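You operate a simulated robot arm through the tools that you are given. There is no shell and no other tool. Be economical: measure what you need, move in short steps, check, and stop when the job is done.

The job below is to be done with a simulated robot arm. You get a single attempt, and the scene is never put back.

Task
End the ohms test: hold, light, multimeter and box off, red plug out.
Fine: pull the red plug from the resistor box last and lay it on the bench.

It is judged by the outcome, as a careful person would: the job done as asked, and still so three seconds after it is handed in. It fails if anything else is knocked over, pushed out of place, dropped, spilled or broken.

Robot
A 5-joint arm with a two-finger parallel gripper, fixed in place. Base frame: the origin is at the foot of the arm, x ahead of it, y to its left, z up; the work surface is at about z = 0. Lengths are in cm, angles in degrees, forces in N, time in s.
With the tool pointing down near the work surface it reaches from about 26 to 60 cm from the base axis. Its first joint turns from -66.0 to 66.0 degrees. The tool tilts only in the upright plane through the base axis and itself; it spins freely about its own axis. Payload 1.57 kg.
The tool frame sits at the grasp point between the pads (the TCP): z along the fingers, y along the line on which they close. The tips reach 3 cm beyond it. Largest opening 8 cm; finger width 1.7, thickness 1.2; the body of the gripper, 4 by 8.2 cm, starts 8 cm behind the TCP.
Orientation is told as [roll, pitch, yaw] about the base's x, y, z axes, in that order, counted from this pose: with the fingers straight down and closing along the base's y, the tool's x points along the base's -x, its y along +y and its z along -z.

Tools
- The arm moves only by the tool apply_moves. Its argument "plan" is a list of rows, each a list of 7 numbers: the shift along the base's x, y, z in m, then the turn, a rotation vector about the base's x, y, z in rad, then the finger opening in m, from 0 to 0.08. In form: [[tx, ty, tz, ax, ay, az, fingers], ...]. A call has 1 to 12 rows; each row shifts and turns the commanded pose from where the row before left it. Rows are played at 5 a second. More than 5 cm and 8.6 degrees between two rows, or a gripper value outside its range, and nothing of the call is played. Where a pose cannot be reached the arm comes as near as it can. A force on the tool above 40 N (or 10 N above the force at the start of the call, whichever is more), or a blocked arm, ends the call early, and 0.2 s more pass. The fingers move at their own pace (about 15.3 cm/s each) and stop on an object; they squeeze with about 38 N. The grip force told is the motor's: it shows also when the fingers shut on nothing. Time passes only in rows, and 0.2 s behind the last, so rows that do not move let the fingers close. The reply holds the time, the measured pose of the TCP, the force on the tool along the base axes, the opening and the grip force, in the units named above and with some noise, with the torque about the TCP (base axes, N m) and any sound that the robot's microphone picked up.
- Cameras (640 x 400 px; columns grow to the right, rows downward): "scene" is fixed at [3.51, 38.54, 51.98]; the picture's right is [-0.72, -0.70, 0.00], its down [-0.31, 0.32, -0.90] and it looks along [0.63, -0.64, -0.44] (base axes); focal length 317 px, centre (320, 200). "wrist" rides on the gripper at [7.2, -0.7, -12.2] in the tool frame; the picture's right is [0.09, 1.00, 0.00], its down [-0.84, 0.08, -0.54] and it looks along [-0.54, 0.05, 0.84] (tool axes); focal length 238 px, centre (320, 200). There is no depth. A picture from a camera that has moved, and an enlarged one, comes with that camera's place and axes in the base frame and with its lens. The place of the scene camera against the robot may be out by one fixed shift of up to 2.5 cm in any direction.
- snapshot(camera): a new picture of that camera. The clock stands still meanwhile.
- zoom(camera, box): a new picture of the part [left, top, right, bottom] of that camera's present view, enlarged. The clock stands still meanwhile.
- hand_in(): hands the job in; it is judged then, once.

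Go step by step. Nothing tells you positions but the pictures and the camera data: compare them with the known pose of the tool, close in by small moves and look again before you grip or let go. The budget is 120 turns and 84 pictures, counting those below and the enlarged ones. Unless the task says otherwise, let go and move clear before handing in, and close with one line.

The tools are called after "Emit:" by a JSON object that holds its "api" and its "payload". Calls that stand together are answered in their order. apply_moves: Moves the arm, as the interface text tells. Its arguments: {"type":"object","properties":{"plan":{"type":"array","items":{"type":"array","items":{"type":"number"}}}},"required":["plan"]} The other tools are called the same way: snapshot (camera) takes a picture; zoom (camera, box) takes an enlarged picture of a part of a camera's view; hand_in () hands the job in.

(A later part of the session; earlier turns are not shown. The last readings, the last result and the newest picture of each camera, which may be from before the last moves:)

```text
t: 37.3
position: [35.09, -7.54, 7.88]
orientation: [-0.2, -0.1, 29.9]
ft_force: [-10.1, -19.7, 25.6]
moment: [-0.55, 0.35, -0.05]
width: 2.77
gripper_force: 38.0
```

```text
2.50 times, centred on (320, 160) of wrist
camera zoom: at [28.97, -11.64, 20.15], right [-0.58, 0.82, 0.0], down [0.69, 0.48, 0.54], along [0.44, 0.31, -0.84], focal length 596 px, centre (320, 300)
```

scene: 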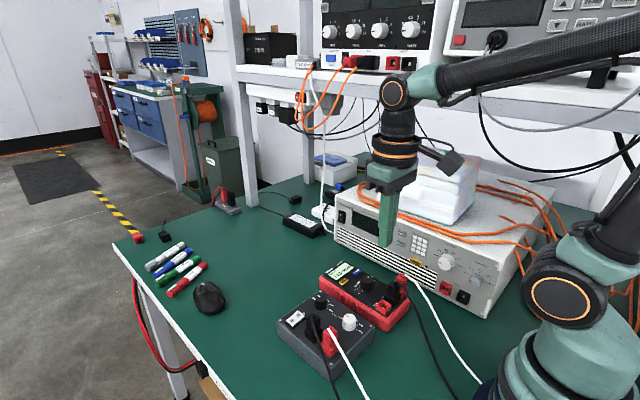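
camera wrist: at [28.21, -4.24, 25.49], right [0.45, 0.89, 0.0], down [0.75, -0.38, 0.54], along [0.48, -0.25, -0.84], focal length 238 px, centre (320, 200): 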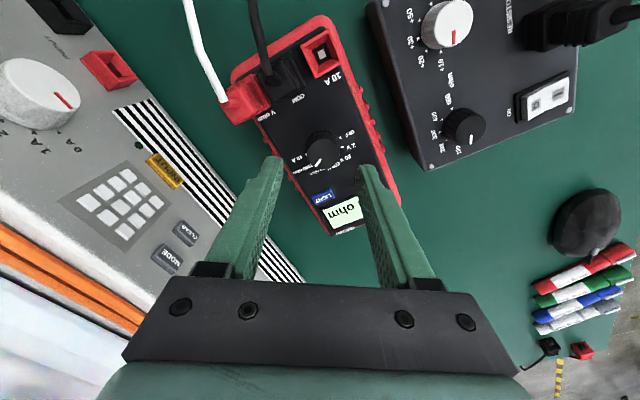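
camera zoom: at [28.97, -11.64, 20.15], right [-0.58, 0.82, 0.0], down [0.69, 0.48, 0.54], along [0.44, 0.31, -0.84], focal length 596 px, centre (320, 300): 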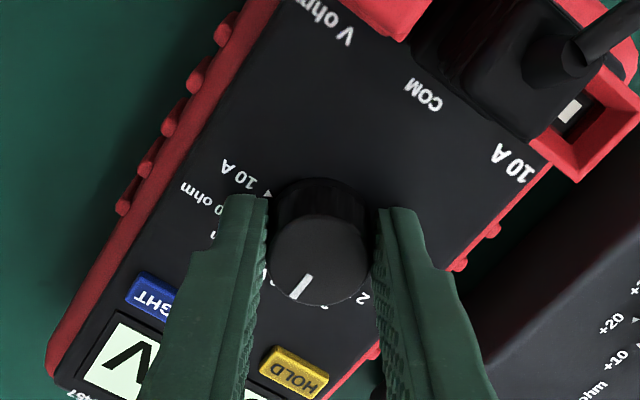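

It's now in the volt ranges. I'll release, swing back and re-grip for the second stroke.

Emit:
{"api": "apply_moves", "payload": {"plan": [[0, 0, 0, 0, 0, 0, 0.035], [0, 0, 0.001, 0, 0, 0, 0.042], [0, 0, 0, 0, 0, 0, 0.042]]}}

Emit:
{"api": "apply_moves", "payload": {"plan": [[0, 0, 0, 0, 0, -0.14, 0.042], [0, 0, 0, 0, 0, -0.14, 0.042], [0, 0, 0, 0, 0, -0.14, 0.042], [0, 0, 0, 0, 0, -0.14, 0.042], [0, 0, 0, 0, 0, -0.14, 0.042], [0, 0, 0, 0, 0, -0.14, 0.042], [0, 0, 0, 0, 0, -0.14, 0.042], [0, 0, 0, 0, 0, -0.14, 0.042], [0, 0, 0, 0, 0, -0.1, 0.042], [0, 0, 0, 0, 0, 0, 0.036]]}}

Emit:
{"api": "zoom", "payload": {"camera": "wrist", "box": [240, 80, 400, 240]}}

Emit:
{"api": "zoom", "payload": {"camera": "scene", "box": [320, 220, 440, 310]}}

```text
t: 38.1
position: [35.15, -7.41, 7.95]
orientation: [0.0, 0.0, 30.0]
ft_force: [-0.2, 0.4, 0.2]
moment: [-0.03, 0.03, 0.02]
width: 4.23
gripper_force: 0.0
```

```text
t: 40.3
position: [35.17, -7.5, 8.11]
orientation: [0.0, 0.0, -40.0]
ft_force: [0.3, 0.3, -0.2]
moment: [0.01, 0.01, 0.0]
width: 3.6
gripper_force: 0.1
```

```text
2.50 times, centred on (320, 160) of wrist
camera zoom: at [28.99, -3.29, 20.3], right [0.57, 0.82, 0.0], down [0.69, -0.48, 0.54], along [0.44, -0.31, -0.84], focal length 596 px, centre (320, 300)
```

zoom: 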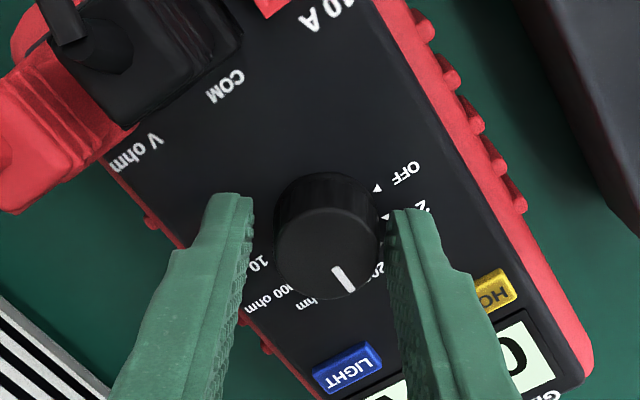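

```text
4.44 times, centred on (380, 265) of scene
camera zoom: at [3.51, 38.54, 51.98], right [-0.72, -0.7, 0.0], down [-0.31, 0.32, -0.9], along [0.63, -0.64, -0.44], focal length 1408 px, centre (53, -89)
```

zoom: 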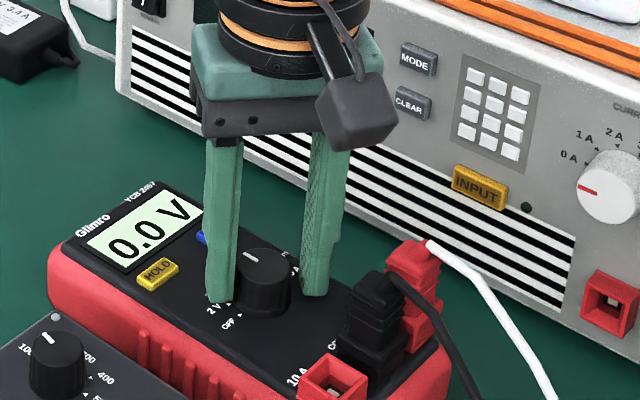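

Emit:
{"api": "apply_moves", "payload": {"plan": [[0, 0.0005, 0, 0, 0, 0, 0.032], [0, 0, 0, 0, 0, 0, 0.026], [0, 0, 0, 0, 0, 0, 0.026]]}}

Emit:
{"api": "apply_moves", "payload": {"plan": [[0, 0, 0, 0, 0, 0.07, 0.026], [0, 0, 0, 0, 0, 0.07, 0.026], [0, 0, 0, 0, 0, 0.07, 0.026], [0, 0, 0, 0, 0, 0.07, 0.026], [0, 0, 0, 0, 0, 0.07, 0.026], [0, 0, 0, 0, 0, 0.07, 0.026], [0, 0, 0, 0, 0, 0.07, 0.026], [0, 0, 0, 0, 0, 0.07, 0.026], [0, 0, 0, 0, 0, 0.07, 0.026], [0, 0, 0, 0, 0, 0.07, 0.026], [0, 0, 0, 0, 0, 0.07, 0.026], [0, 0, 0, 0, 0, 0.07, 0.026]]}}

Emit:
{"api": "zoom", "payload": {"camera": "wrist", "box": [240, 80, 400, 240]}}

```text
t: 41.1
position: [35.09, -7.36, 8.06]
orientation: [-0.1, 0.1, -39.8]
ft_force: [3.4, 4.3, 1.6]
moment: [0.07, -0.14, 0.02]
width: 3.08
gripper_force: 3.0
```

```text
t: 43.7
position: [34.97, -7.49, 7.93]
orientation: [0.0, 0.1, 8.3]
ft_force: [0.3, -0.6, -1.0]
moment: [-0.02, 0.08, -0.01]
width: 2.77
gripper_force: 37.5
```

```text
2.50 times, centred on (320, 160) of wrist
camera zoom: at [27.79, -9.04, 20.24], right [-0.23, 0.97, 0.0], down [0.82, 0.2, 0.54], along [0.52, 0.13, -0.84], focal length 596 px, centre (320, 300)
```

zoom: 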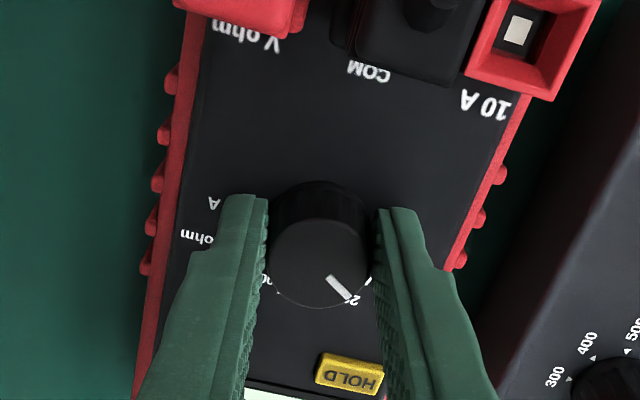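

Emit:
{"api": "apply_moves", "payload": {"plan": [[0, 0, 0, 0, 0, 0.07, 0.026], [0, 0, 0, 0, 0, 0.07, 0.026], [0, 0, 0, 0, 0, 0.07, 0.026], [0, 0, 0, 0, 0, 0.07, 0.026], [0, 0, 0, 0, 0, 0.07, 0.026], [0, 0, 0, 0, 0, 0.07, 0.026], [0, 0, 0, 0, 0, 0.07, 0.026], [0, 0, 0, 0, 0, 0.07, 0.026], [0, 0, 0, 0, 0, 0.07, 0.026]]}}

Emit:
{"api": "zoom", "payload": {"camera": "wrist", "box": [240, 80, 400, 240]}}

Emit:
{"api": "zoom", "payload": {"camera": "scene", "box": [320, 220, 440, 310]}}

```text
t: 45.7
position: [34.94, -7.43, 8.13]
orientation: [0.0, 0.0, 44.5]
ft_force: [0.3, 0.9, -1.0]
moment: [-0.06, 0.06, -0.03]
width: 2.75
gripper_force: 38.0
```

```text
2.50 times, centred on (320, 160) of wrist
camera zoom: at [30.16, -12.84, 20.26], right [-0.76, 0.65, 0.0], down [0.54, 0.64, 0.54], along [0.35, 0.41, -0.84], focal length 596 px, centre (320, 300)
```

zoom: 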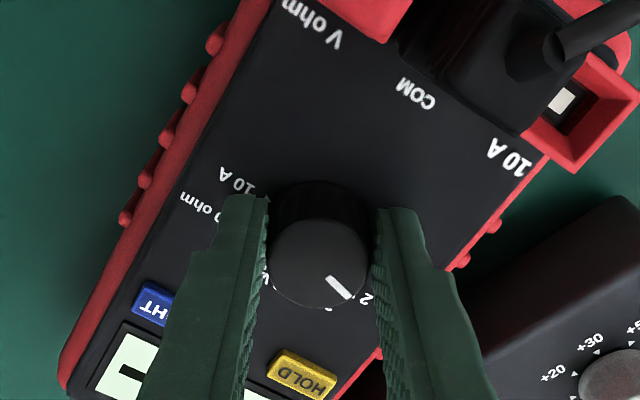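

```text
4.44 times, centred on (380, 265) of scene
camera zoom: at [3.51, 38.54, 51.98], right [-0.72, -0.7, 0.0], down [-0.31, 0.32, -0.9], along [0.62, -0.64, -0.44], focal length 1408 px, centre (53, -89)
```

zoom: 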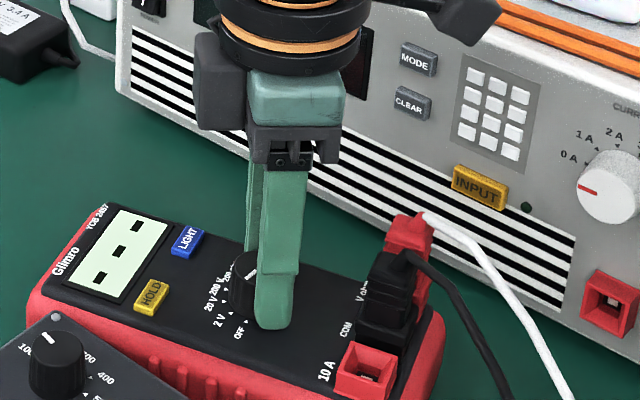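

Turning the knob also dragged the meter round by about 15°. I'll turn back while still gripping to bring the meter to its old heading, then push down a little while turning so bench friction holds it.

Emit:
{"api": "apply_moves", "payload": {"plan": [[0, 0, 0.0005, 0, 0, -0.05, 0.026], [0, 0, 0, 0, 0, -0.05, 0.026], [0, 0, 0, 0, 0, -0.05, 0.026], [0, 0, 0, 0, 0, -0.05, 0.026], [0, 0, 0, 0, 0, -0.05, 0.026]]}}

Emit:
{"api": "zoom", "payload": {"camera": "scene", "box": [320, 220, 440, 310]}}

Emit:
{"api": "snapshot", "payload": {"camera": "wrist"}}

```text
t: 46.9
position: [35.04, -7.49, 7.98]
orientation: [0.0, 0.0, 29.9]
ft_force: [0.3, 0.5, -0.9]
moment: [0.0, 0.06, -0.02]
width: 2.76
gripper_force: 37.8
```

```text
4.44 times, centred on (380, 265) of scene
camera zoom: at [3.51, 38.54, 51.98], right [-0.72, -0.7, 0.0], down [-0.31, 0.32, -0.9], along [0.62, -0.64, -0.44], focal length 1408 px, centre (53, -89)
```

zoom: 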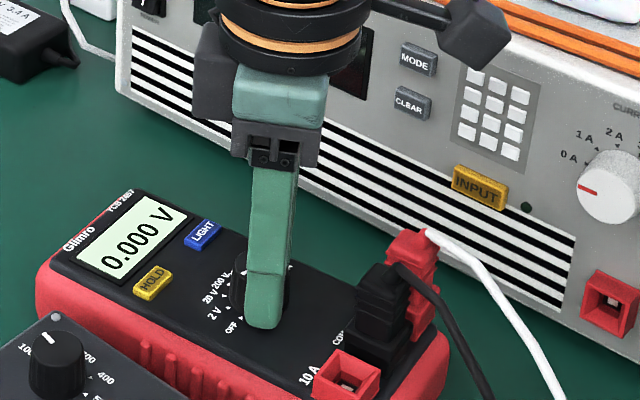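

```text
38 pictures are left
camera wrist: at [28.92, -11.52, 20.28], right [-0.58, 0.82, 0.0], down [0.69, 0.48, 0.54], along [0.44, 0.31, -0.84], focal length 238 px, centre (320, 200)
```

wrist: 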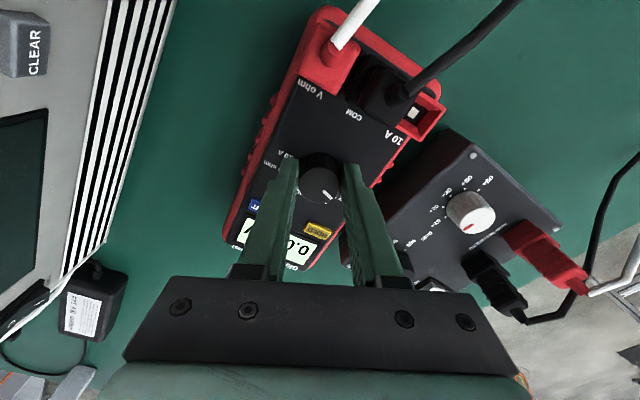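

Emit:
{"api": "apply_moves", "payload": {"plan": [[0, 0, 0.0005, 0, 0, -0.05, 0.026], [0, 0, 0, 0, 0, -0.05, 0.026], [0, 0, 0, 0, 0, -0.05, 0.026]]}}

Emit:
{"api": "zoom", "payload": {"camera": "scene", "box": [320, 220, 440, 310]}}

```text
t: 47.7
position: [34.99, -7.49, 8.14]
orientation: [-0.1, 0.0, 21.3]
ft_force: [-0.2, 0.0, 0.2]
moment: [-0.03, 0.02, 0.0]
width: 2.78
gripper_force: 37.6
```

```text
4.44 times, centred on (380, 265) of scene
camera zoom: at [3.51, 38.54, 51.98], right [-0.72, -0.7, 0.0], down [-0.31, 0.32, -0.9], along [0.62, -0.64, -0.44], focal length 1408 px, centre (53, -89)
```

zoom: 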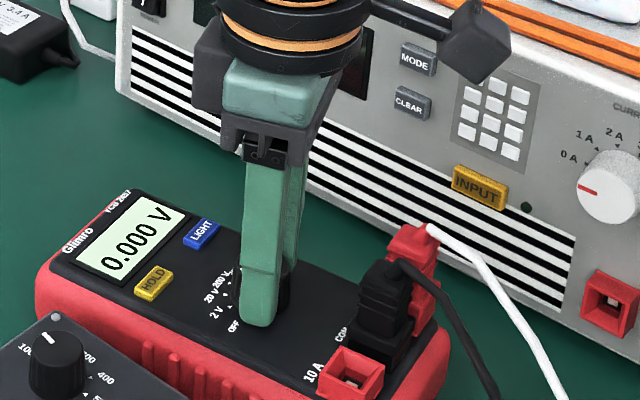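

Emit:
{"api": "apply_moves", "payload": {"plan": [[0, 0, 0.0006, 0, 0, 0, 0.026], [0, 0, 0, 0, 0, -0.03, 0.026]]}}

Emit:
{"api": "apply_moves", "payload": {"plan": [[0, 0, 0.0006, 0, 0, -0.04, 0.026], [0, 0, 0, 0, 0, -0.04, 0.026]]}}

Emit:
{"api": "zoom", "payload": {"camera": "scene", "box": [320, 220, 440, 310]}}

```text
t: 48.3
position: [35.04, -7.48, 8.12]
orientation: [0.1, 0.0, 19.6]
ft_force: [0.5, 1.0, -0.7]
moment: [-0.01, 0.06, -0.01]
width: 2.79
gripper_force: 38.1
```

```text
t: 48.9
position: [35.13, -7.42, 8.2]
orientation: [0.0, 0.1, 15.1]
ft_force: [-0.5, -0.1, -6.7]
moment: [0.0, 0.07, 0.02]
width: 2.78
gripper_force: 38.1
```

```text
4.44 times, centred on (380, 265) of scene
camera zoom: at [3.51, 38.54, 51.98], right [-0.72, -0.7, 0.0], down [-0.31, 0.32, -0.9], along [0.62, -0.64, -0.44], focal length 1408 px, centre (53, -89)
```

zoom: 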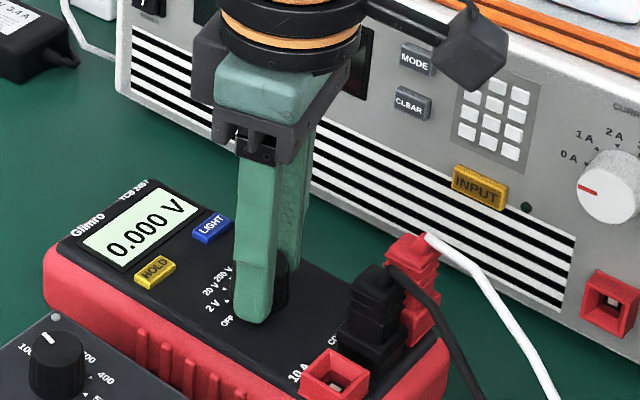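

Pulling up slightly lets the meter swing back with the knob. It needs about 3° more.

Emit:
{"api": "apply_moves", "payload": {"plan": [[0, 0, 0, 0, 0, -0.03, 0.026], [0, 0, 0, 0, 0, -0.025, 0.026]]}}

Emit:
{"api": "zoom", "payload": {"camera": "scene", "box": [320, 220, 440, 310]}}

```text
t: 49.5
position: [35.04, -7.38, 8.35]
orientation: [0.0, 0.1, 11.9]
ft_force: [-0.3, -1.4, -7.5]
moment: [0.01, 0.06, 0.0]
width: 2.8
gripper_force: 37.9
```

```text
4.44 times, centred on (380, 265) of scene
camera zoom: at [3.51, 38.54, 51.98], right [-0.72, -0.7, 0.0], down [-0.31, 0.32, -0.9], along [0.62, -0.64, -0.44], focal length 1408 px, centre (53, -89)
```

zoom: 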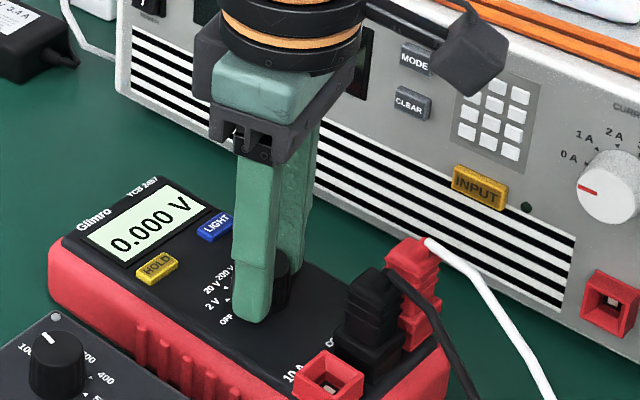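

The meter is back on its original heading and still on 2 V. Now I'll push down and turn the last notch to OFF.

Emit:
{"api": "apply_moves", "payload": {"plan": [[0, 0, -0.001, 0, 0, 0, 0.026], [0, 0, -0.001, 0, 0, 0, 0.026], [0, 0, -0.001, 0, 0, 0, 0.026]]}}

Emit:
{"api": "apply_moves", "payload": {"plan": [[0, 0, -0.001, 0, 0, 0, 0.026], [0, 0, -0.0005, 0, 0, 0, 0.026]]}}

```text
t: 50.3
position: [35.09, -7.38, 8.12]
orientation: [0.0, 0.0, 12.0]
ft_force: [-5.5, 2.1, 10.6]
moment: [0.04, 0.3, -0.02]
width: 2.76
gripper_force: 37.5
```

```text
t: 50.9
position: [35.21, -7.38, 7.8]
orientation: [0.0, -0.1, 12.0]
ft_force: [-8.9, 11.7, 35.1]
moment: [0.51, 0.23, 0.03]
width: 2.79
gripper_force: 38.4
```

Emit:
{"api": "apply_moves", "payload": {"plan": [[0, 0, 0.0005, 0, 0, 0.05, 0.026], [0, 0, 0, 0, 0, 0.06, 0.026], [0, 0, 0, 0, 0, 0.06, 0.026], [0, 0, 0, 0, 0, 0.06, 0.026], [0, 0, 0, 0, 0, 0.06, 0.026]]}}

Emit:
{"api": "zoom", "payload": {"camera": "scene", "box": [320, 220, 440, 310]}}

```text
t: 52.1
position: [34.98, -7.45, 7.86]
orientation: [-0.1, -0.1, 28.7]
ft_force: [4.3, -4.8, 3.2]
moment: [0.1, -0.63, -0.03]
width: 2.77
gripper_force: 37.9
```

```text
4.44 times, centred on (380, 265) of scene
camera zoom: at [3.51, 38.54, 51.98], right [-0.72, -0.7, 0.0], down [-0.31, 0.32, -0.9], along [0.63, -0.64, -0.44], focal length 1408 px, centre (53, -89)
```

zoom: 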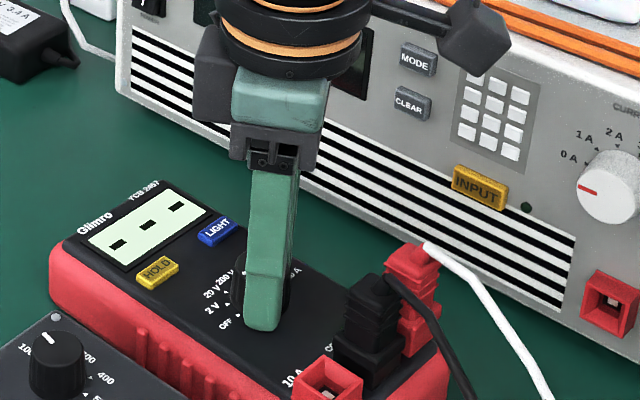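

The meter is holding still and the dial is between notches. I'll continue.

Emit:
{"api": "apply_moves", "payload": {"plan": [[0, 0, -0.0005, 0, 0, 0.05, 0.026], [0, 0, 0, 0, 0, 0.06, 0.026], [0, 0, 0, 0, 0, 0.06, 0.026], [0, 0, 0, 0, 0, 0.06, 0.026]]}}

Emit:
{"api": "zoom", "payload": {"camera": "scene", "box": [320, 220, 440, 310]}}

```text
t: 53.1
position: [35.03, -7.43, 7.72]
orientation: [0.0, 0.0, 41.7]
ft_force: [2.0, -13.7, 10.4]
moment: [-0.43, -0.02, -0.32]
width: 2.81
gripper_force: 37.8
```

```text
4.44 times, centred on (380, 265) of scene
camera zoom: at [3.5, 38.55, 51.98], right [-0.72, -0.7, 0.0], down [-0.31, 0.32, -0.9], along [0.63, -0.64, -0.44], focal length 1408 px, centre (53, -89)
```

zoom: 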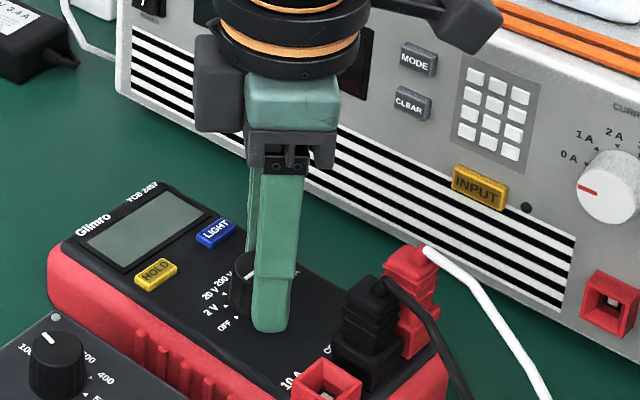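

The meter display is blank, so the dial is at OFF and the meter kept its heading. But the live display never dimmed, so the LIGHT state isn't confirmed. I'll turn back one notch to 2 V, still pushing down, and settle it before the final OFF.

Emit:
{"api": "apply_moves", "payload": {"plan": [[0, 0, -0.0003, 0, 0, -0.06, 0.026], [0, 0, 0, 0, 0, -0.06, 0.026], [0, 0, 0, 0, 0, -0.06, 0.026], [0, 0, 0, 0, 0, -0.06, 0.026], [0, 0, 0, 0, 0, -0.06, 0.026], [0, 0, 0, 0, 0, -0.06, 0.026], [0, 0, 0, 0, 0, -0.06, 0.026], [0, 0, 0, 0, 0, -0.06, 0.026], [0, 0, 0, 0, 0, -0.06, 0.026]]}}

Emit:
{"api": "zoom", "payload": {"camera": "scene", "box": [320, 220, 440, 310]}}

```text
t: 55.0
position: [34.95, -7.3, 7.91]
orientation: [0.1, 0.1, 14.0]
ft_force: [-0.6, 1.8, 2.7]
moment: [0.13, -0.07, 0.0]
width: 2.79
gripper_force: 38.2
stopped in row 9: the force on the tool passed its limit at 41 N (the readings are from after the stop); the commanded pose is now the measured one
```

```text
4.44 times, centred on (380, 265) of scene
camera zoom: at [3.51, 38.54, 51.98], right [-0.72, -0.7, 0.0], down [-0.31, 0.32, -0.9], along [0.62, -0.64, -0.44], focal length 1408 px, centre (53, -89)
```

zoom: 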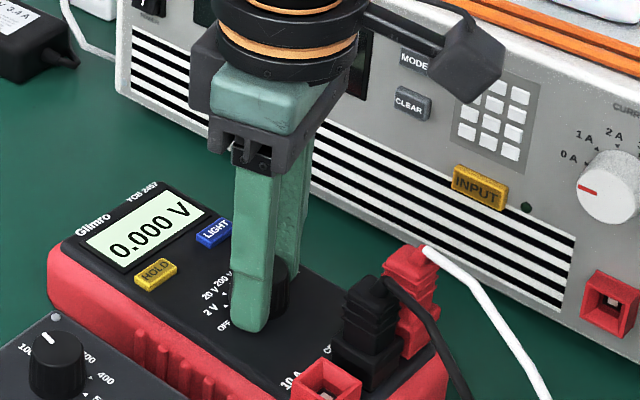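

Back on 2 V with the meter in place. I'll release, rise and go to LIGHT for a deep, sustained press.

Emit:
{"api": "apply_moves", "payload": {"plan": [[0, 0, 0, 0, 0, 0, 0.036], [0, 0, 0, 0, 0, 0, 0.045], [0, 0, 0.03, 0, 0, 0, 0.045], [0, 0, 0.02, 0, 0, -0.12, 0.02], [0.025, -0.012, 0, 0, 0, -0.12, 0], [0.024, -0.012, 0, 0, 0, 0, 0], [0, 0, -0.01, 0, 0, 0, 0], [0, 0, 0, 0, 0, 0, 0]]}}

Emit:
{"api": "snapshot", "payload": {"camera": "wrist"}}

Emit:
{"api": "zoom", "payload": {"camera": "scene", "box": [320, 220, 440, 310]}}

```text
t: 56.8
position: [39.91, -9.7, 11.83]
orientation: [0.0, 0.3, 0.2]
ft_force: [0.8, -0.5, -0.8]
moment: [-0.01, 0.0, 0.02]
width: 0.0
gripper_force: 21.7
```

```text
31 pictures are left
camera wrist: at [32.52, -10.36, 24.02], right [-0.1, 1.0, 0.0], down [0.84, 0.08, 0.54], along [0.54, 0.05, -0.84], focal length 238 px, centre (320, 200)
```

wrist: 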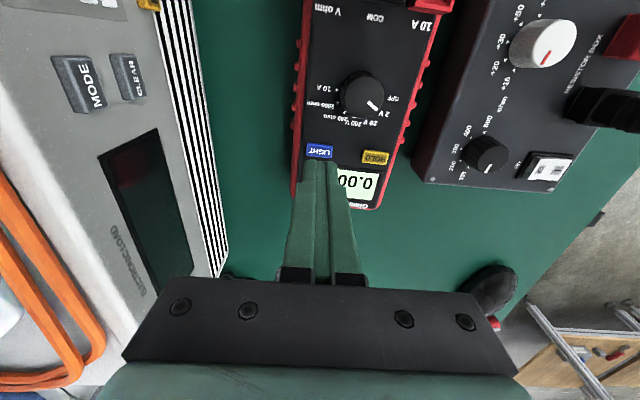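

```text
4.44 times, centred on (380, 265) of scene
camera zoom: at [3.51, 38.54, 51.98], right [-0.72, -0.7, 0.0], down [-0.31, 0.32, -0.9], along [0.63, -0.64, -0.44], focal length 1408 px, centre (53, -89)
```

zoom: 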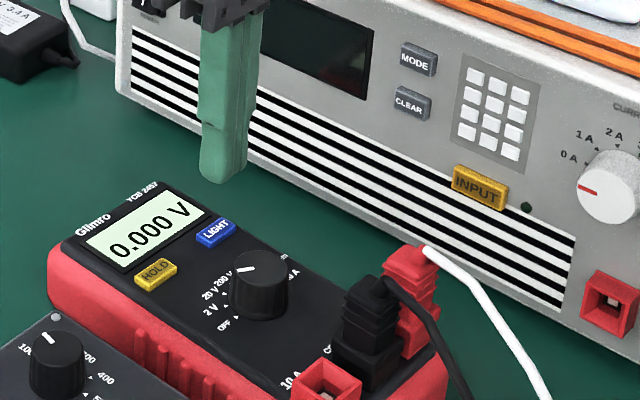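

Emit:
{"api": "apply_moves", "payload": {"plan": [[0, 0, -0.03, 0, 0, 0, 0], [0, 0, -0.005, 0, 0, 0, 0], [0, 0, -0.002, 0, 0, 0, 0], [0, 0, -0.002, 0, 0, 0, 0], [0, 0, -0.0025, 0, 0, 0, 0]]}}

Emit:
{"api": "apply_moves", "payload": {"plan": [[0, 0, 0, 0, 0, 0, 0], [0, 0, 0, 0, 0, 0, 0], [0, 0, 0, 0, 0, 0, 0], [0, 0, 0, 0, 0, 0, 0], [0, 0, 0, 0, 0, 0, 0], [0, 0, 0, 0, 0, 0, 0], [0, 0, 0, 0, 0, 0, 0], [0, 0, 0, 0, 0, 0, 0], [0, 0, 0, 0, 0, 0, 0], [0, 0, 0, 0, 0, 0, 0], [0, 0, 0, 0, 0, 0, 0], [0, 0, 0, 0, 0, 0, 0]]}}

Emit:
{"api": "apply_moves", "payload": {"plan": [[0, 0, 0, 0, 0, 0, 0], [0, 0, 0, 0, 0, 0, 0], [0, 0, 0, 0, 0, 0, 0], [0, 0, 0, 0, 0, 0, 0], [0, 0, 0, 0, 0, 0, 0], [0, 0, 0, 0, 0, 0, 0], [0, 0, 0, 0, 0, 0, 0], [0, 0, 0, 0, 0, 0, 0], [0, 0, 0, 0, 0, 0, 0], [0, 0, 0, 0, 0, 0, 0], [0, 0, 0, 0, 0, 0, 0]]}}

Emit:
{"api": "zoom", "payload": {"camera": "scene", "box": [320, 220, 440, 310]}}

```text
t: 58.0
position: [39.84, -9.65, 7.7]
orientation: [0.0, 0.1, 0.1]
ft_force: [-3.7, 0.3, 7.2]
moment: [0.06, 0.1, -0.03]
width: 0.0
gripper_force: 21.2
heard: click
```

```text
t: 60.6
position: [39.96, -9.74, 7.76]
orientation: [0.0, 0.0, 0.2]
ft_force: [1.1, 0.0, 8.3]
moment: [-0.03, -0.07, -0.01]
width: 0.0
gripper_force: 20.9
```

```text
t: 63.0
position: [40.02, -9.74, 7.6]
orientation: [-0.1, 0.1, 0.2]
ft_force: [2.5, -0.9, 7.9]
moment: [-0.03, -0.08, -0.02]
width: 0.0
gripper_force: 21.0
```

```text
4.44 times, centred on (380, 265) of scene
camera zoom: at [3.51, 38.54, 51.98], right [-0.72, -0.7, 0.0], down [-0.31, 0.32, -0.9], along [0.63, -0.64, -0.44], focal length 1408 px, centre (53, -89)
```

zoom: 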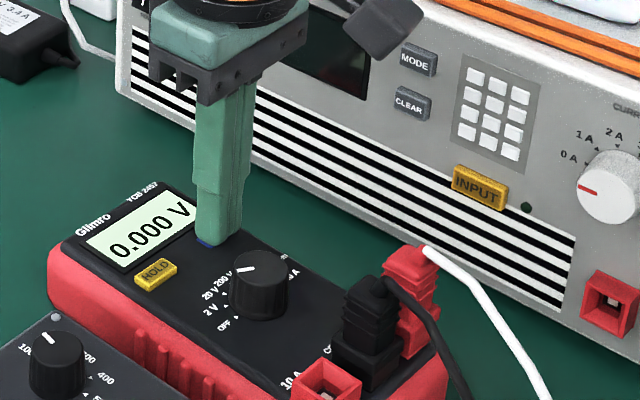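

Emit:
{"api": "apply_moves", "payload": {"plan": [[0, 0, 0.0115, 0, 0, 0, 0], [0, 0, 0.03, 0, 0, 0, 0], [0, 0, 0, 0, 0, 0, 0]]}}

Emit:
{"api": "snapshot", "payload": {"camera": "wrist"}}

Emit:
{"api": "zoom", "payload": {"camera": "scene", "box": [320, 220, 440, 310]}}

```text
t: 63.8
position: [39.89, -9.7, 11.69]
orientation: [0.1, 0.1, 0.2]
ft_force: [1.2, 0.0, -0.9]
moment: [-0.02, -0.01, -0.01]
width: 0.0
gripper_force: 21.9
```

```text
28 pictures are left
camera wrist: at [32.64, -10.37, 23.99], right [-0.1, 1.0, 0.0], down [0.84, 0.08, 0.54], along [0.54, 0.05, -0.84], focal length 238 px, centre (320, 200)
```

wrist: 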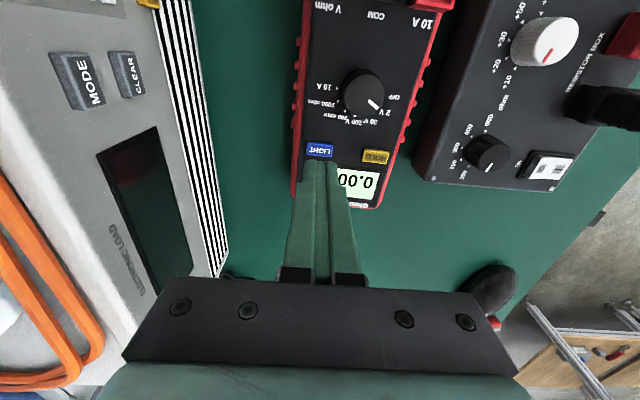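

```text
4.44 times, centred on (380, 265) of scene
camera zoom: at [3.51, 38.54, 51.98], right [-0.72, -0.7, 0.0], down [-0.31, 0.32, -0.9], along [0.63, -0.64, -0.44], focal length 1408 px, centre (53, -89)
```

zoom: 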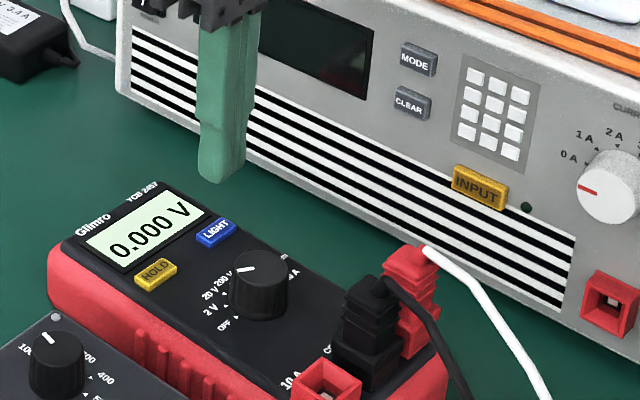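

The display shows no visible difference, but the last press gave one clean click, which makes an odd number of toggles. I'll leave LIGHT there and set the dial to OFF for good. Next I'll return over the knob.

Emit:
{"api": "apply_moves", "payload": {"plan": [[0, 0, 0.015, 0, 0, 0, 0], [-0.025, 0.012, 0, 0, 0, 0.1, 0.03], [-0.024, 0.011, 0, 0, 0, 0.12, 0.045], [0, 0, -0.02, 0, 0, 0, 0.045], [0, 0, -0.02, 0, 0, 0, 0.045], [0, 0, -0.013, 0, 0, 0, 0.04], [0, 0, 0, 0, 0, 0, 0.036]]}}

Emit:
{"api": "zoom", "payload": {"camera": "wrist", "box": [240, 80, 400, 240]}}

```text
t: 65.4
position: [35.0, -7.37, 8.02]
orientation: [0.1, 0.1, 12.8]
ft_force: [0.1, 0.0, -0.5]
moment: [0.01, 0.02, 0.0]
width: 3.62
gripper_force: 0.0
```

```text
2.50 times, centred on (320, 160) of wrist
camera zoom: at [28.0, -9.66, 20.14], right [-0.31, 0.95, 0.0], down [0.8, 0.26, 0.54], along [0.51, 0.17, -0.84], focal length 596 px, centre (320, 300)
```

zoom: 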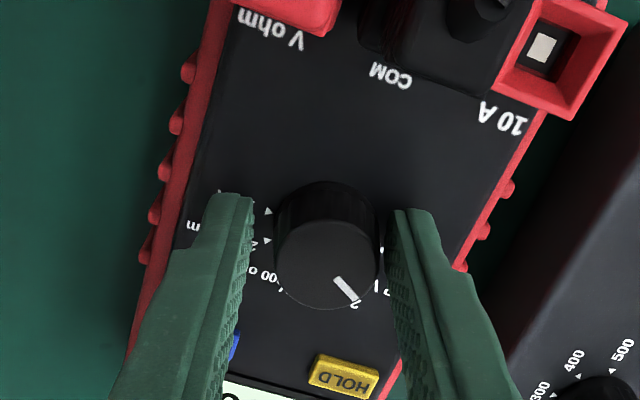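

Emit:
{"api": "apply_moves", "payload": {"plan": [[0, 0.001, 0, 0, 0, 0, 0.03], [0, 0, 0, 0, 0, 0, 0.026], [0, 0, 0, 0, 0, 0, 0.026], [0, 0, -0.001, 0, 0, 0, 0.026], [0, 0, -0.0005, 0, 0, 0, 0.026]]}}

```text
t: 66.6
position: [34.95, -7.24, 7.8]
orientation: [0.1, 0.0, 12.9]
ft_force: [-0.9, 3.6, 1.6]
moment: [0.19, 0.02, 0.02]
width: 2.94
gripper_force: 2.4
```

Emit:
{"api": "apply_moves", "payload": {"plan": [[0, 0, 0, 0, 0, 0, 0.024], [0, 0, 0, 0, 0, 0, 0.024], [0, 0, -0.0007, 0, 0, 0, 0.024]]}}

```text
t: 67.4
position: [35.03, -7.24, 7.72]
orientation: [0.1, 0.1, 12.9]
ft_force: [-1.7, 6.2, 2.2]
moment: [0.2, 0.05, 0.01]
width: 2.96
gripper_force: 3.6
```

Emit:
{"api": "apply_moves", "payload": {"plan": [[0, 0.001, 0.0005, 0, 0, 0, 0.022], [0, 0, 0, 0, 0, 0, 0.022], [0, 0, 0, 0, 0, 0, 0.022]]}}

Emit:
{"api": "zoom", "payload": {"camera": "wrist", "box": [240, 80, 400, 240]}}

```text
t: 68.2
position: [35.04, -7.1, 7.86]
orientation: [0.0, 0.1, 12.8]
ft_force: [-0.7, 0.6, -1.0]
moment: [0.02, 0.03, 0.02]
width: 2.83
gripper_force: 38.1
```

```text
2.50 times, centred on (320, 160) of wrist
camera zoom: at [28.02, -9.34, 20.05], right [-0.31, 0.95, 0.0], down [0.8, 0.26, 0.54], along [0.51, 0.17, -0.84], focal length 596 px, centre (320, 300)
```

zoom: 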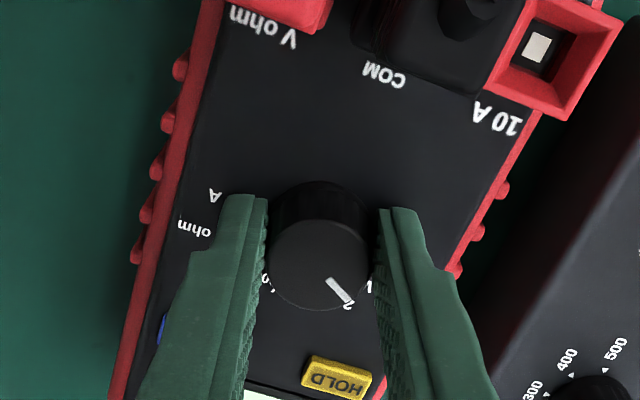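

Gripped firmly now. I'll push down and turn to OFF.

Emit:
{"api": "apply_moves", "payload": {"plan": [[0, 0, -0.001, 0, 0, 0, 0.022], [0, 0, -0.001, 0, 0, 0, 0.022], [0, 0, -0.0005, 0, 0, 0, 0.022]]}}

Emit:
{"api": "apply_moves", "payload": {"plan": [[0, 0, 0, 0, 0, 0.06, 0.022], [0, 0, 0, 0, 0, 0.06, 0.022], [0, 0, 0, 0, 0, 0.06, 0.022], [0, 0, 0, 0, 0, 0.06, 0.022], [0, 0, 0, 0, 0, 0.06, 0.022], [0, 0, 0, 0, 0, 0.06, 0.022], [0, 0, 0, 0, 0, 0.06, 0.022], [0, 0, 0, 0, 0, 0.06, 0.022]]}}

Emit:
{"api": "zoom", "payload": {"camera": "scene", "box": [320, 220, 440, 310]}}

```text
t: 69.0
position: [35.05, -7.11, 7.68]
orientation: [0.0, 0.0, 12.8]
ft_force: [-10.6, -7.0, 28.7]
moment: [-0.2, 0.3, -0.02]
width: 2.8
gripper_force: 38.3
```

```text
t: 70.8
position: [35.07, -7.13, 7.51]
orientation: [0.0, -0.1, 40.5]
ft_force: [8.8, -5.6, 17.4]
moment: [-0.02, -0.45, -0.07]
width: 2.8
gripper_force: 37.7
```

```text
4.44 times, centred on (380, 265) of scene
camera zoom: at [3.5, 38.55, 51.98], right [-0.72, -0.7, 0.0], down [-0.31, 0.32, -0.9], along [0.63, -0.64, -0.44], focal length 1408 px, centre (53, -89)
```

zoom: 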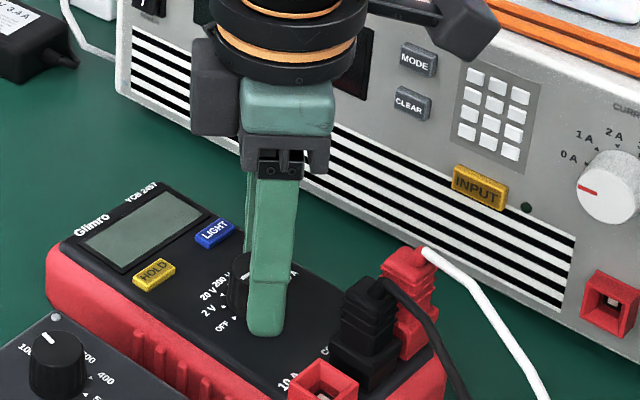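

The meter is OFF again and still in place. I'll release, rise, and look at the box's rocker switch.

Emit:
{"api": "apply_moves", "payload": {"plan": [[0, 0, 0.0005, 0, 0, 0.04, 0.022], [0, 0, 0.001, 0, 0, 0, 0.034], [0, 0, 0, 0, 0, 0, 0.045], [0, 0, 0.04, 0, 0, 0, 0.045], [0, 0, 0.04, 0, 0, -0.14, 0.02], [-0.01, 0.04, 0, 0, 0, -0.14, 0], [-0.01, 0.045, 0, 0, 0, -0.14, 0], [-0.01, 0.045, 0, 0, 0, -0.14, 0], [0, 0.035, 0, 0, 0, -0.145, 0], [0, 0, 0, 0, 0, -0.03, 0]]}}

Emit:
{"api": "zoom", "payload": {"camera": "wrist", "box": [160, 40, 400, 240]}}

Emit:
{"api": "zoom", "payload": {"camera": "scene", "box": [270, 250, 430, 370]}}

```text
t: 73.0
position: [31.99, 9.55, 15.57]
orientation: [0.0, 0.2, 0.4]
ft_force: [0.8, 0.1, -0.9]
moment: [-0.02, 0.0, 0.0]
width: 0.0
gripper_force: 21.5
```

```text
2.00 times, centred on (280, 140) of wrist
camera zoom: at [24.67, 8.76, 27.84], right [-0.1, 0.99, 0.0], down [0.84, 0.09, 0.54], along [0.54, 0.05, -0.84], focal length 477 px, centre (400, 320)
```

zoom: 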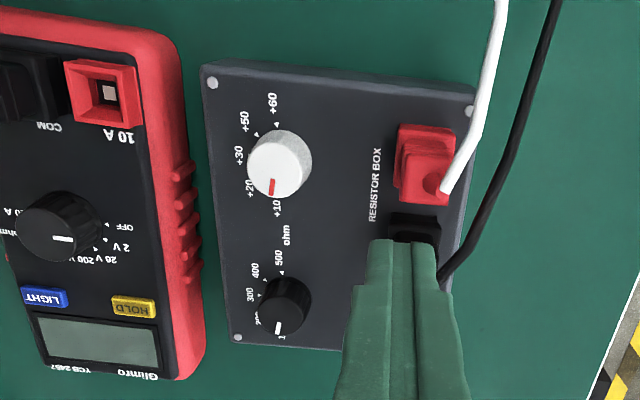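

```text
3.33 times, centred on (350, 310) of scene
camera zoom: at [3.51, 38.55, 51.98], right [-0.72, -0.7, 0.0], down [-0.31, 0.32, -0.9], along [0.63, -0.64, -0.44], focal length 1056 px, centre (220, -167)
```

zoom: 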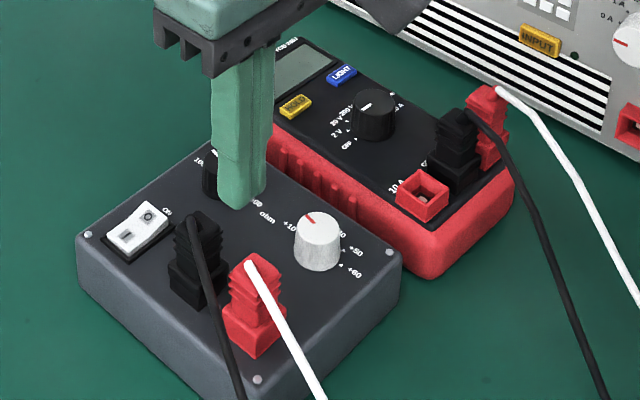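

Emit:
{"api": "zoom", "payload": {"camera": "scene", "box": [285, 298, 325, 328]}}

```text
13.33 times, centred on (305, 313) of scene
camera zoom: at [3.51, 38.55, 51.98], right [-0.72, -0.7, 0.0], down [-0.31, 0.32, -0.9], along [0.63, -0.64, -0.44], focal length 4225 px, centre (520, -1307)
```

zoom: 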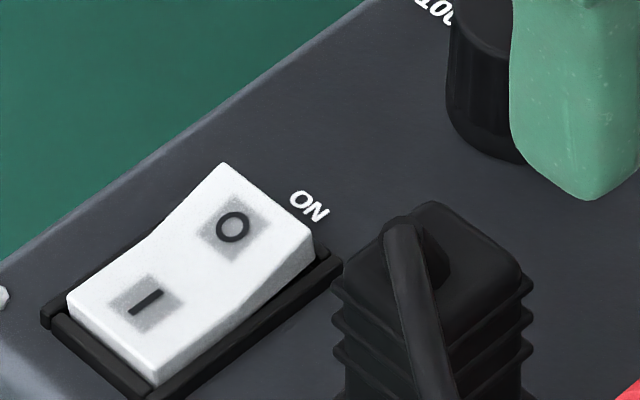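

The O half of the rocker is raised, so the box is on. O is at about (39.2, 9.2, 5.7). I'll move above it.

Emit:
{"api": "apply_moves", "payload": {"plan": [[0.036, -0.002, 0, 0, 0, 0, 0], [0.036, -0.002, 0, 0, 0, 0, 0], [0, 0, -0.03, 0, 0, 0, 0], [0, 0, 0, 0, 0, 0, 0]]}}

Emit:
{"api": "zoom", "payload": {"camera": "wrist", "box": [240, 80, 400, 240]}}

Emit:
{"api": "zoom", "payload": {"camera": "scene", "box": [270, 270, 350, 330]}}

```text
t: 74.0
position: [39.22, 8.89, 12.5]
orientation: [0.0, 0.1, 0.6]
ft_force: [0.5, 0.8, 0.4]
moment: [-0.02, -0.02, 0.0]
width: 0.0
gripper_force: 20.9
```

```text
2.50 times, centred on (320, 160) of wrist
camera zoom: at [31.91, 8.23, 24.84], right [-0.1, 0.99, 0.0], down [0.84, 0.09, 0.54], along [0.54, 0.05, -0.84], focal length 596 px, centre (320, 300)
```

zoom: 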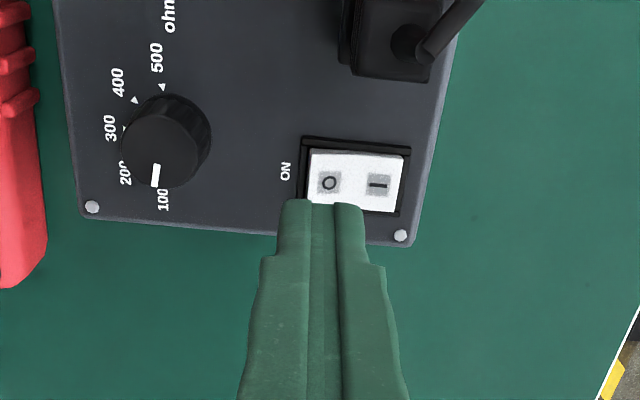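

```text
6.67 times, centred on (310, 300) of scene
camera zoom: at [3.51, 38.54, 51.98], right [-0.72, -0.7, 0.0], down [-0.31, 0.32, -0.9], along [0.63, -0.64, -0.44], focal length 2112 px, centre (387, -467)
```

zoom: 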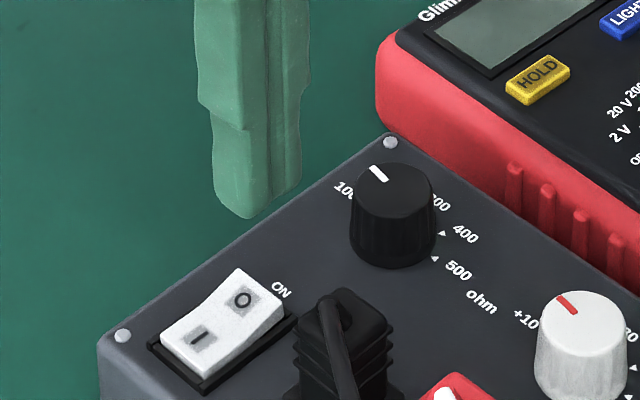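

Emit:
{"api": "apply_moves", "payload": {"plan": [[0.002, 0, -0.02, 0, 0, 0, 0], [0, 0, -0.008, 0, 0, 0, 0], [0, 0, -0.002, 0, 0, 0, 0], [0, 0, -0.002, 0, 0, 0, 0], [0, 0, -0.002, 0, 0, 0, 0]]}}

Emit:
{"api": "apply_moves", "payload": {"plan": [[0, 0, -0.002, 0, 0, 0, 0], [0, 0, -0.0015, 0, 0, 0, 0]]}}

```text
t: 75.2
position: [39.5, 9.04, 9.28]
orientation: [0.0, 0.1, 0.5]
ft_force: [-0.5, 0.4, -0.2]
moment: [0.01, -0.02, -0.01]
width: 0.02
gripper_force: 21.9
```

```text
t: 75.8
position: [39.38, 9.04, 8.9]
orientation: [-0.1, 0.1, 0.7]
ft_force: [-0.3, 0.5, 0.8]
moment: [-0.01, 0.0, 0.02]
width: 0.02
gripper_force: 21.6
```

Emit:
{"api": "apply_moves", "payload": {"plan": [[0, 0, -0.0015, 0, 0, 0, 0], [0, 0, -0.0015, 0, 0, 0, 0]]}}

Emit:
{"api": "apply_moves", "payload": {"plan": [[0, 0, -0.0015, 0, 0, 0, 0], [0, 0, -0.0015, 0, 0, 0, 0]]}}

```text
t: 76.4
position: [39.45, 8.95, 8.61]
orientation: [-0.1, 0.2, 0.6]
ft_force: [-0.4, -0.5, -0.1]
moment: [0.01, -0.02, -0.03]
width: 0.0
gripper_force: 21.1
```

```text
t: 77.0
position: [39.44, 8.95, 8.33]
orientation: [0.0, 0.1, 0.6]
ft_force: [0.3, -1.0, 0.7]
moment: [-0.04, 0.01, 0.02]
width: 0.0
gripper_force: 21.7
```

Emit:
{"api": "apply_moves", "payload": {"plan": [[0, 0, -0.0015, 0, 0, 0, 0], [0, 0, -0.0015, 0, 0, 0, 0]]}}

Emit:
{"api": "zoom", "payload": {"camera": "scene", "box": [270, 270, 350, 330]}}

```text
t: 77.6
position: [39.44, 8.88, 8.37]
orientation: [0.1, 0.2, 0.7]
ft_force: [-2.4, -1.2, 10.2]
moment: [0.07, 0.08, 0.04]
width: 0.0
gripper_force: 21.2
stopped in row 2: the force on the tool passed its limit at 47 N (the readings are from after the stop); the commanded pose is now the measured one
```

```text
6.67 times, centred on (310, 300) of scene
camera zoom: at [3.51, 38.54, 51.98], right [-0.72, -0.7, 0.0], down [-0.31, 0.32, -0.9], along [0.63, -0.64, -0.44], focal length 2112 px, centre (387, -467)
```

zoom: 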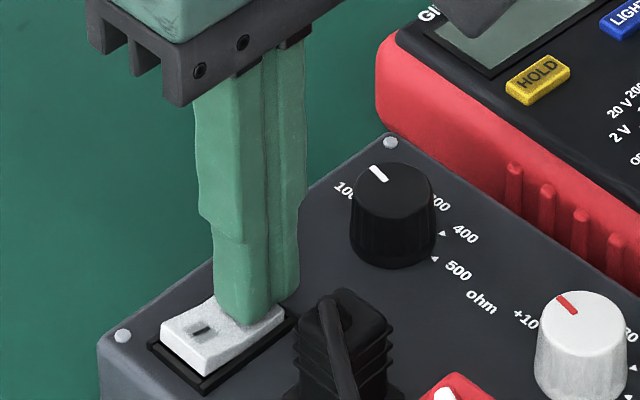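

Emit:
{"api": "apply_moves", "payload": {"plan": [[0, 0, 0.01, 0, 0, 0, 0], [0, 0, 0.03, 0, 0, 0, 0]]}}

Emit:
{"api": "zoom", "payload": {"camera": "scene", "box": [270, 270, 350, 330]}}

```text
t: 78.2
position: [39.49, 9.09, 12.34]
orientation: [0.1, 0.2, 0.6]
ft_force: [-0.4, -0.8, 0.0]
moment: [0.0, -0.01, 0.02]
width: 0.0
gripper_force: 21.1
```

```text
6.67 times, centred on (310, 300) of scene
camera zoom: at [3.51, 38.54, 51.98], right [-0.72, -0.7, 0.0], down [-0.31, 0.32, -0.9], along [0.63, -0.64, -0.44], focal length 2112 px, centre (387, -467)
```

zoom: 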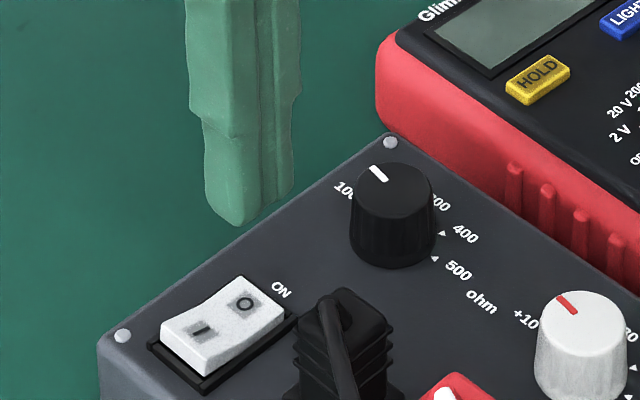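

Emit:
{"api": "zoom", "payload": {"camera": "scene", "box": [285, 298, 325, 328]}}

```text
13.33 times, centred on (305, 313) of scene
camera zoom: at [3.51, 38.54, 51.98], right [-0.72, -0.7, 0.0], down [-0.31, 0.32, -0.9], along [0.63, -0.64, -0.44], focal length 4225 px, centre (520, -1307)
```

zoom: 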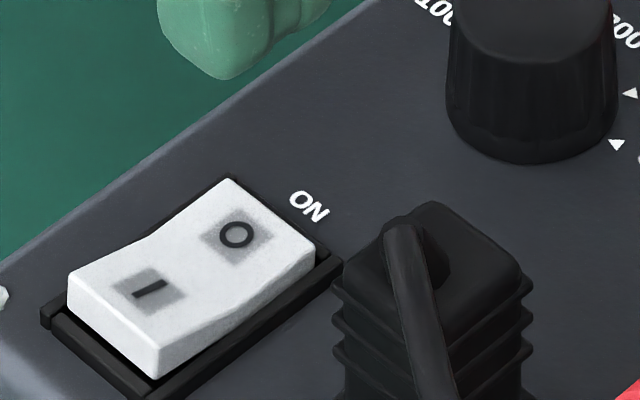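

The rocker now has its O side down, so the box is off. The red plug stands at about (30, 10.4) with its top near z = 10. I'll rise, open the fingers and line up over it.

Emit:
{"api": "apply_moves", "payload": {"plan": [[0, 0, 0.04, 0, 0, 0, 0], [-0.045, 0.005, 0.01, 0, 0, 0, 0.03], [-0.045, 0.008, 0, 0, 0, 0, 0.05], [-0.005, 0, 0, 0, 0, 0, 0.05], [0, 0, 0, 0, 0, -0.01, 0.05]]}}

Emit:
{"api": "zoom", "payload": {"camera": "wrist", "box": [200, 40, 440, 240]}}

Emit:
{"api": "zoom", "payload": {"camera": "scene", "box": [270, 230, 430, 370]}}

```text
t: 79.4
position: [29.86, 10.18, 17.36]
orientation: [-0.1, 0.2, 0.0]
ft_force: [0.0, 1.1, 0.1]
moment: [0.01, 0.0, -0.03]
width: 5.01
gripper_force: 0.1
```

```text
2.00 times, centred on (320, 140) of wrist
camera zoom: at [22.51, 9.66, 29.64], right [-0.09, 1.0, 0.0], down [0.84, 0.08, 0.54], along [0.54, 0.05, -0.84], focal length 477 px, centre (320, 320)
```

zoom: 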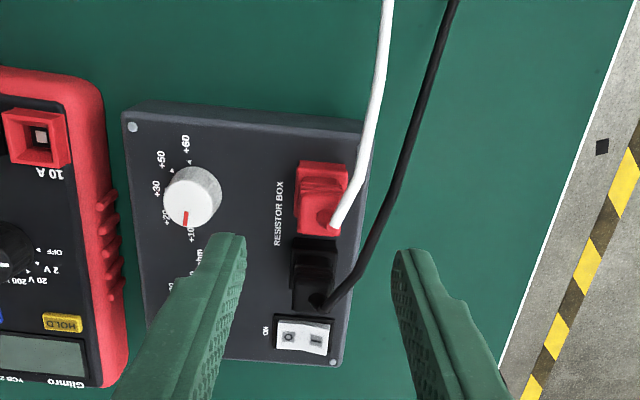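

```text
2.86 times, centred on (350, 300) of scene
camera zoom: at [3.51, 38.54, 51.98], right [-0.72, -0.7, 0.0], down [-0.31, 0.32, -0.9], along [0.63, -0.64, -0.44], focal length 905 px, centre (234, -86)
```

zoom: 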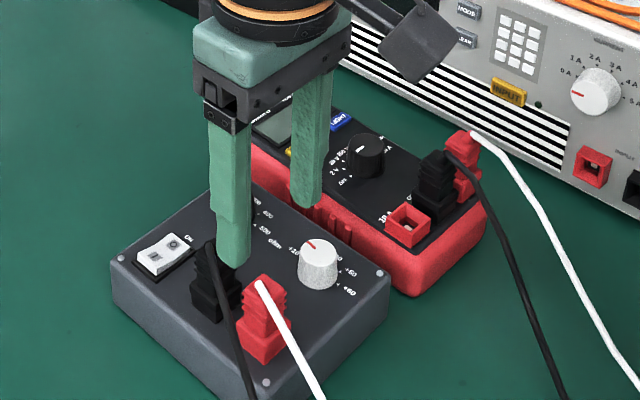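

The plug is centred at about (30.1, 10.45), with the cable leaving toward -x/+y. I'll lower around it, slightly to its +x side so the cable stays clear of the finger.

Emit:
{"api": "apply_moves", "payload": {"plan": [[0.006, 0.003, -0.02, 0, 0, 0, 0.042], [0, 0, -0.025, 0, 0, 0, 0.042], [0, 0, -0.015, 0, 0, 0, 0.042], [0, 0, 0, 0, 0, 0, 0.042]]}}

Emit:
{"api": "snapshot", "payload": {"camera": "wrist"}}

Emit:
{"api": "zoom", "payload": {"camera": "scene", "box": [290, 280, 390, 360]}}

```text
t: 80.4
position: [30.5, 10.56, 11.28]
orientation: [-0.1, 0.3, 0.0]
ft_force: [0.5, 0.0, 0.3]
moment: [-0.02, -0.01, -0.03]
width: 4.21
gripper_force: 0.1
```

```text
13 pictures are left
camera wrist: at [23.22, 9.94, 23.55], right [-0.09, 1.0, 0.0], down [0.84, 0.08, 0.54], along [0.54, 0.05, -0.84], focal length 238 px, centre (320, 200)
```

wrist: 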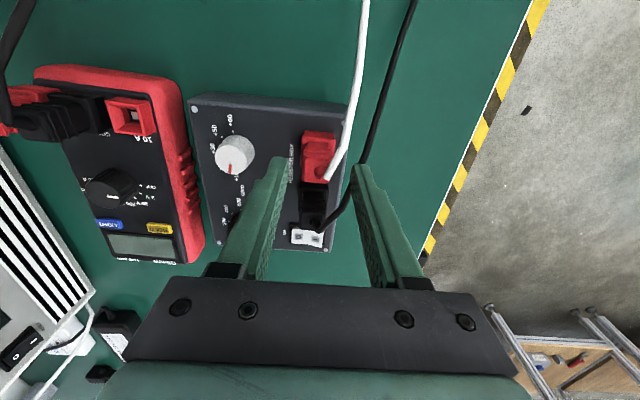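

```text
5.00 times, centred on (340, 320) of scene
camera zoom: at [3.51, 38.54, 51.98], right [-0.72, -0.7, 0.0], down [-0.31, 0.32, -0.9], along [0.63, -0.64, -0.44], focal length 1584 px, centre (220, -400)
```

zoom: 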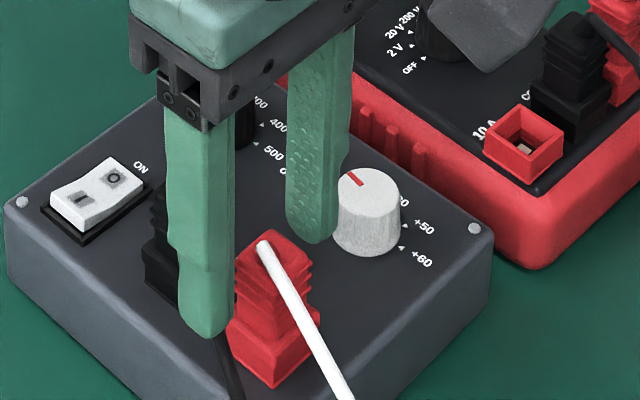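

Centred in y with the plug between the fingers. I'll lower the last 3 cm and close.

Emit:
{"api": "apply_moves", "payload": {"plan": [[-0.001, -0.001, -0.01, 0, 0, 0, 0.042], [0, 0, -0.01, 0, 0, 0, 0.042], [0, 0, -0.008, 0, 0, 0, 0.042], [0, 0, 0, 0, 0, 0, 0.034]]}}

Emit:
{"api": "zoom", "payload": {"camera": "scene", "box": [290, 280, 390, 360]}}

```text
t: 81.4
position: [30.39, 10.48, 8.48]
orientation: [-0.1, 0.2, 0.0]
ft_force: [-0.2, 0.1, -0.4]
moment: [0.06, -0.01, 0.03]
width: 3.42
gripper_force: 0.2
```

```text
5.00 times, centred on (340, 320) of scene
camera zoom: at [3.51, 38.54, 51.98], right [-0.72, -0.7, 0.0], down [-0.31, 0.32, -0.9], along [0.63, -0.64, -0.44], focal length 1584 px, centre (220, -400)
```

zoom: 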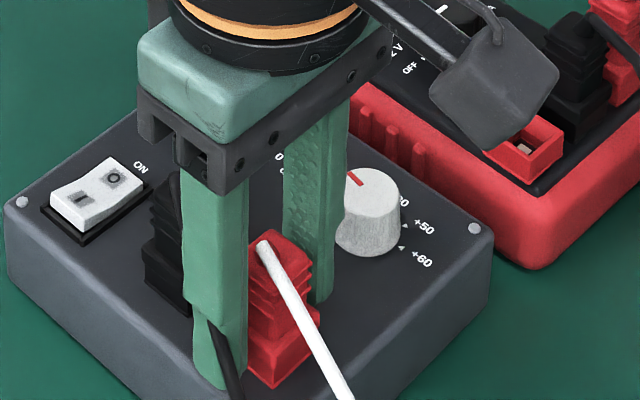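

Emit:
{"api": "apply_moves", "payload": {"plan": [[-0.001, 0, 0, 0, 0, 0, 0.026], [0, 0, 0, 0, 0, 0, 0.018], [0, 0, 0, 0, 0, 0, 0.012], [0, 0, 0, 0, 0, 0, 0.012]]}}

```text
t: 82.4
position: [30.42, 10.41, 8.52]
orientation: [-0.2, 0.1, 0.1]
ft_force: [2.1, -5.8, -0.1]
moment: [-0.15, -0.1, -0.27]
width: 2.26
gripper_force: 35.7
```

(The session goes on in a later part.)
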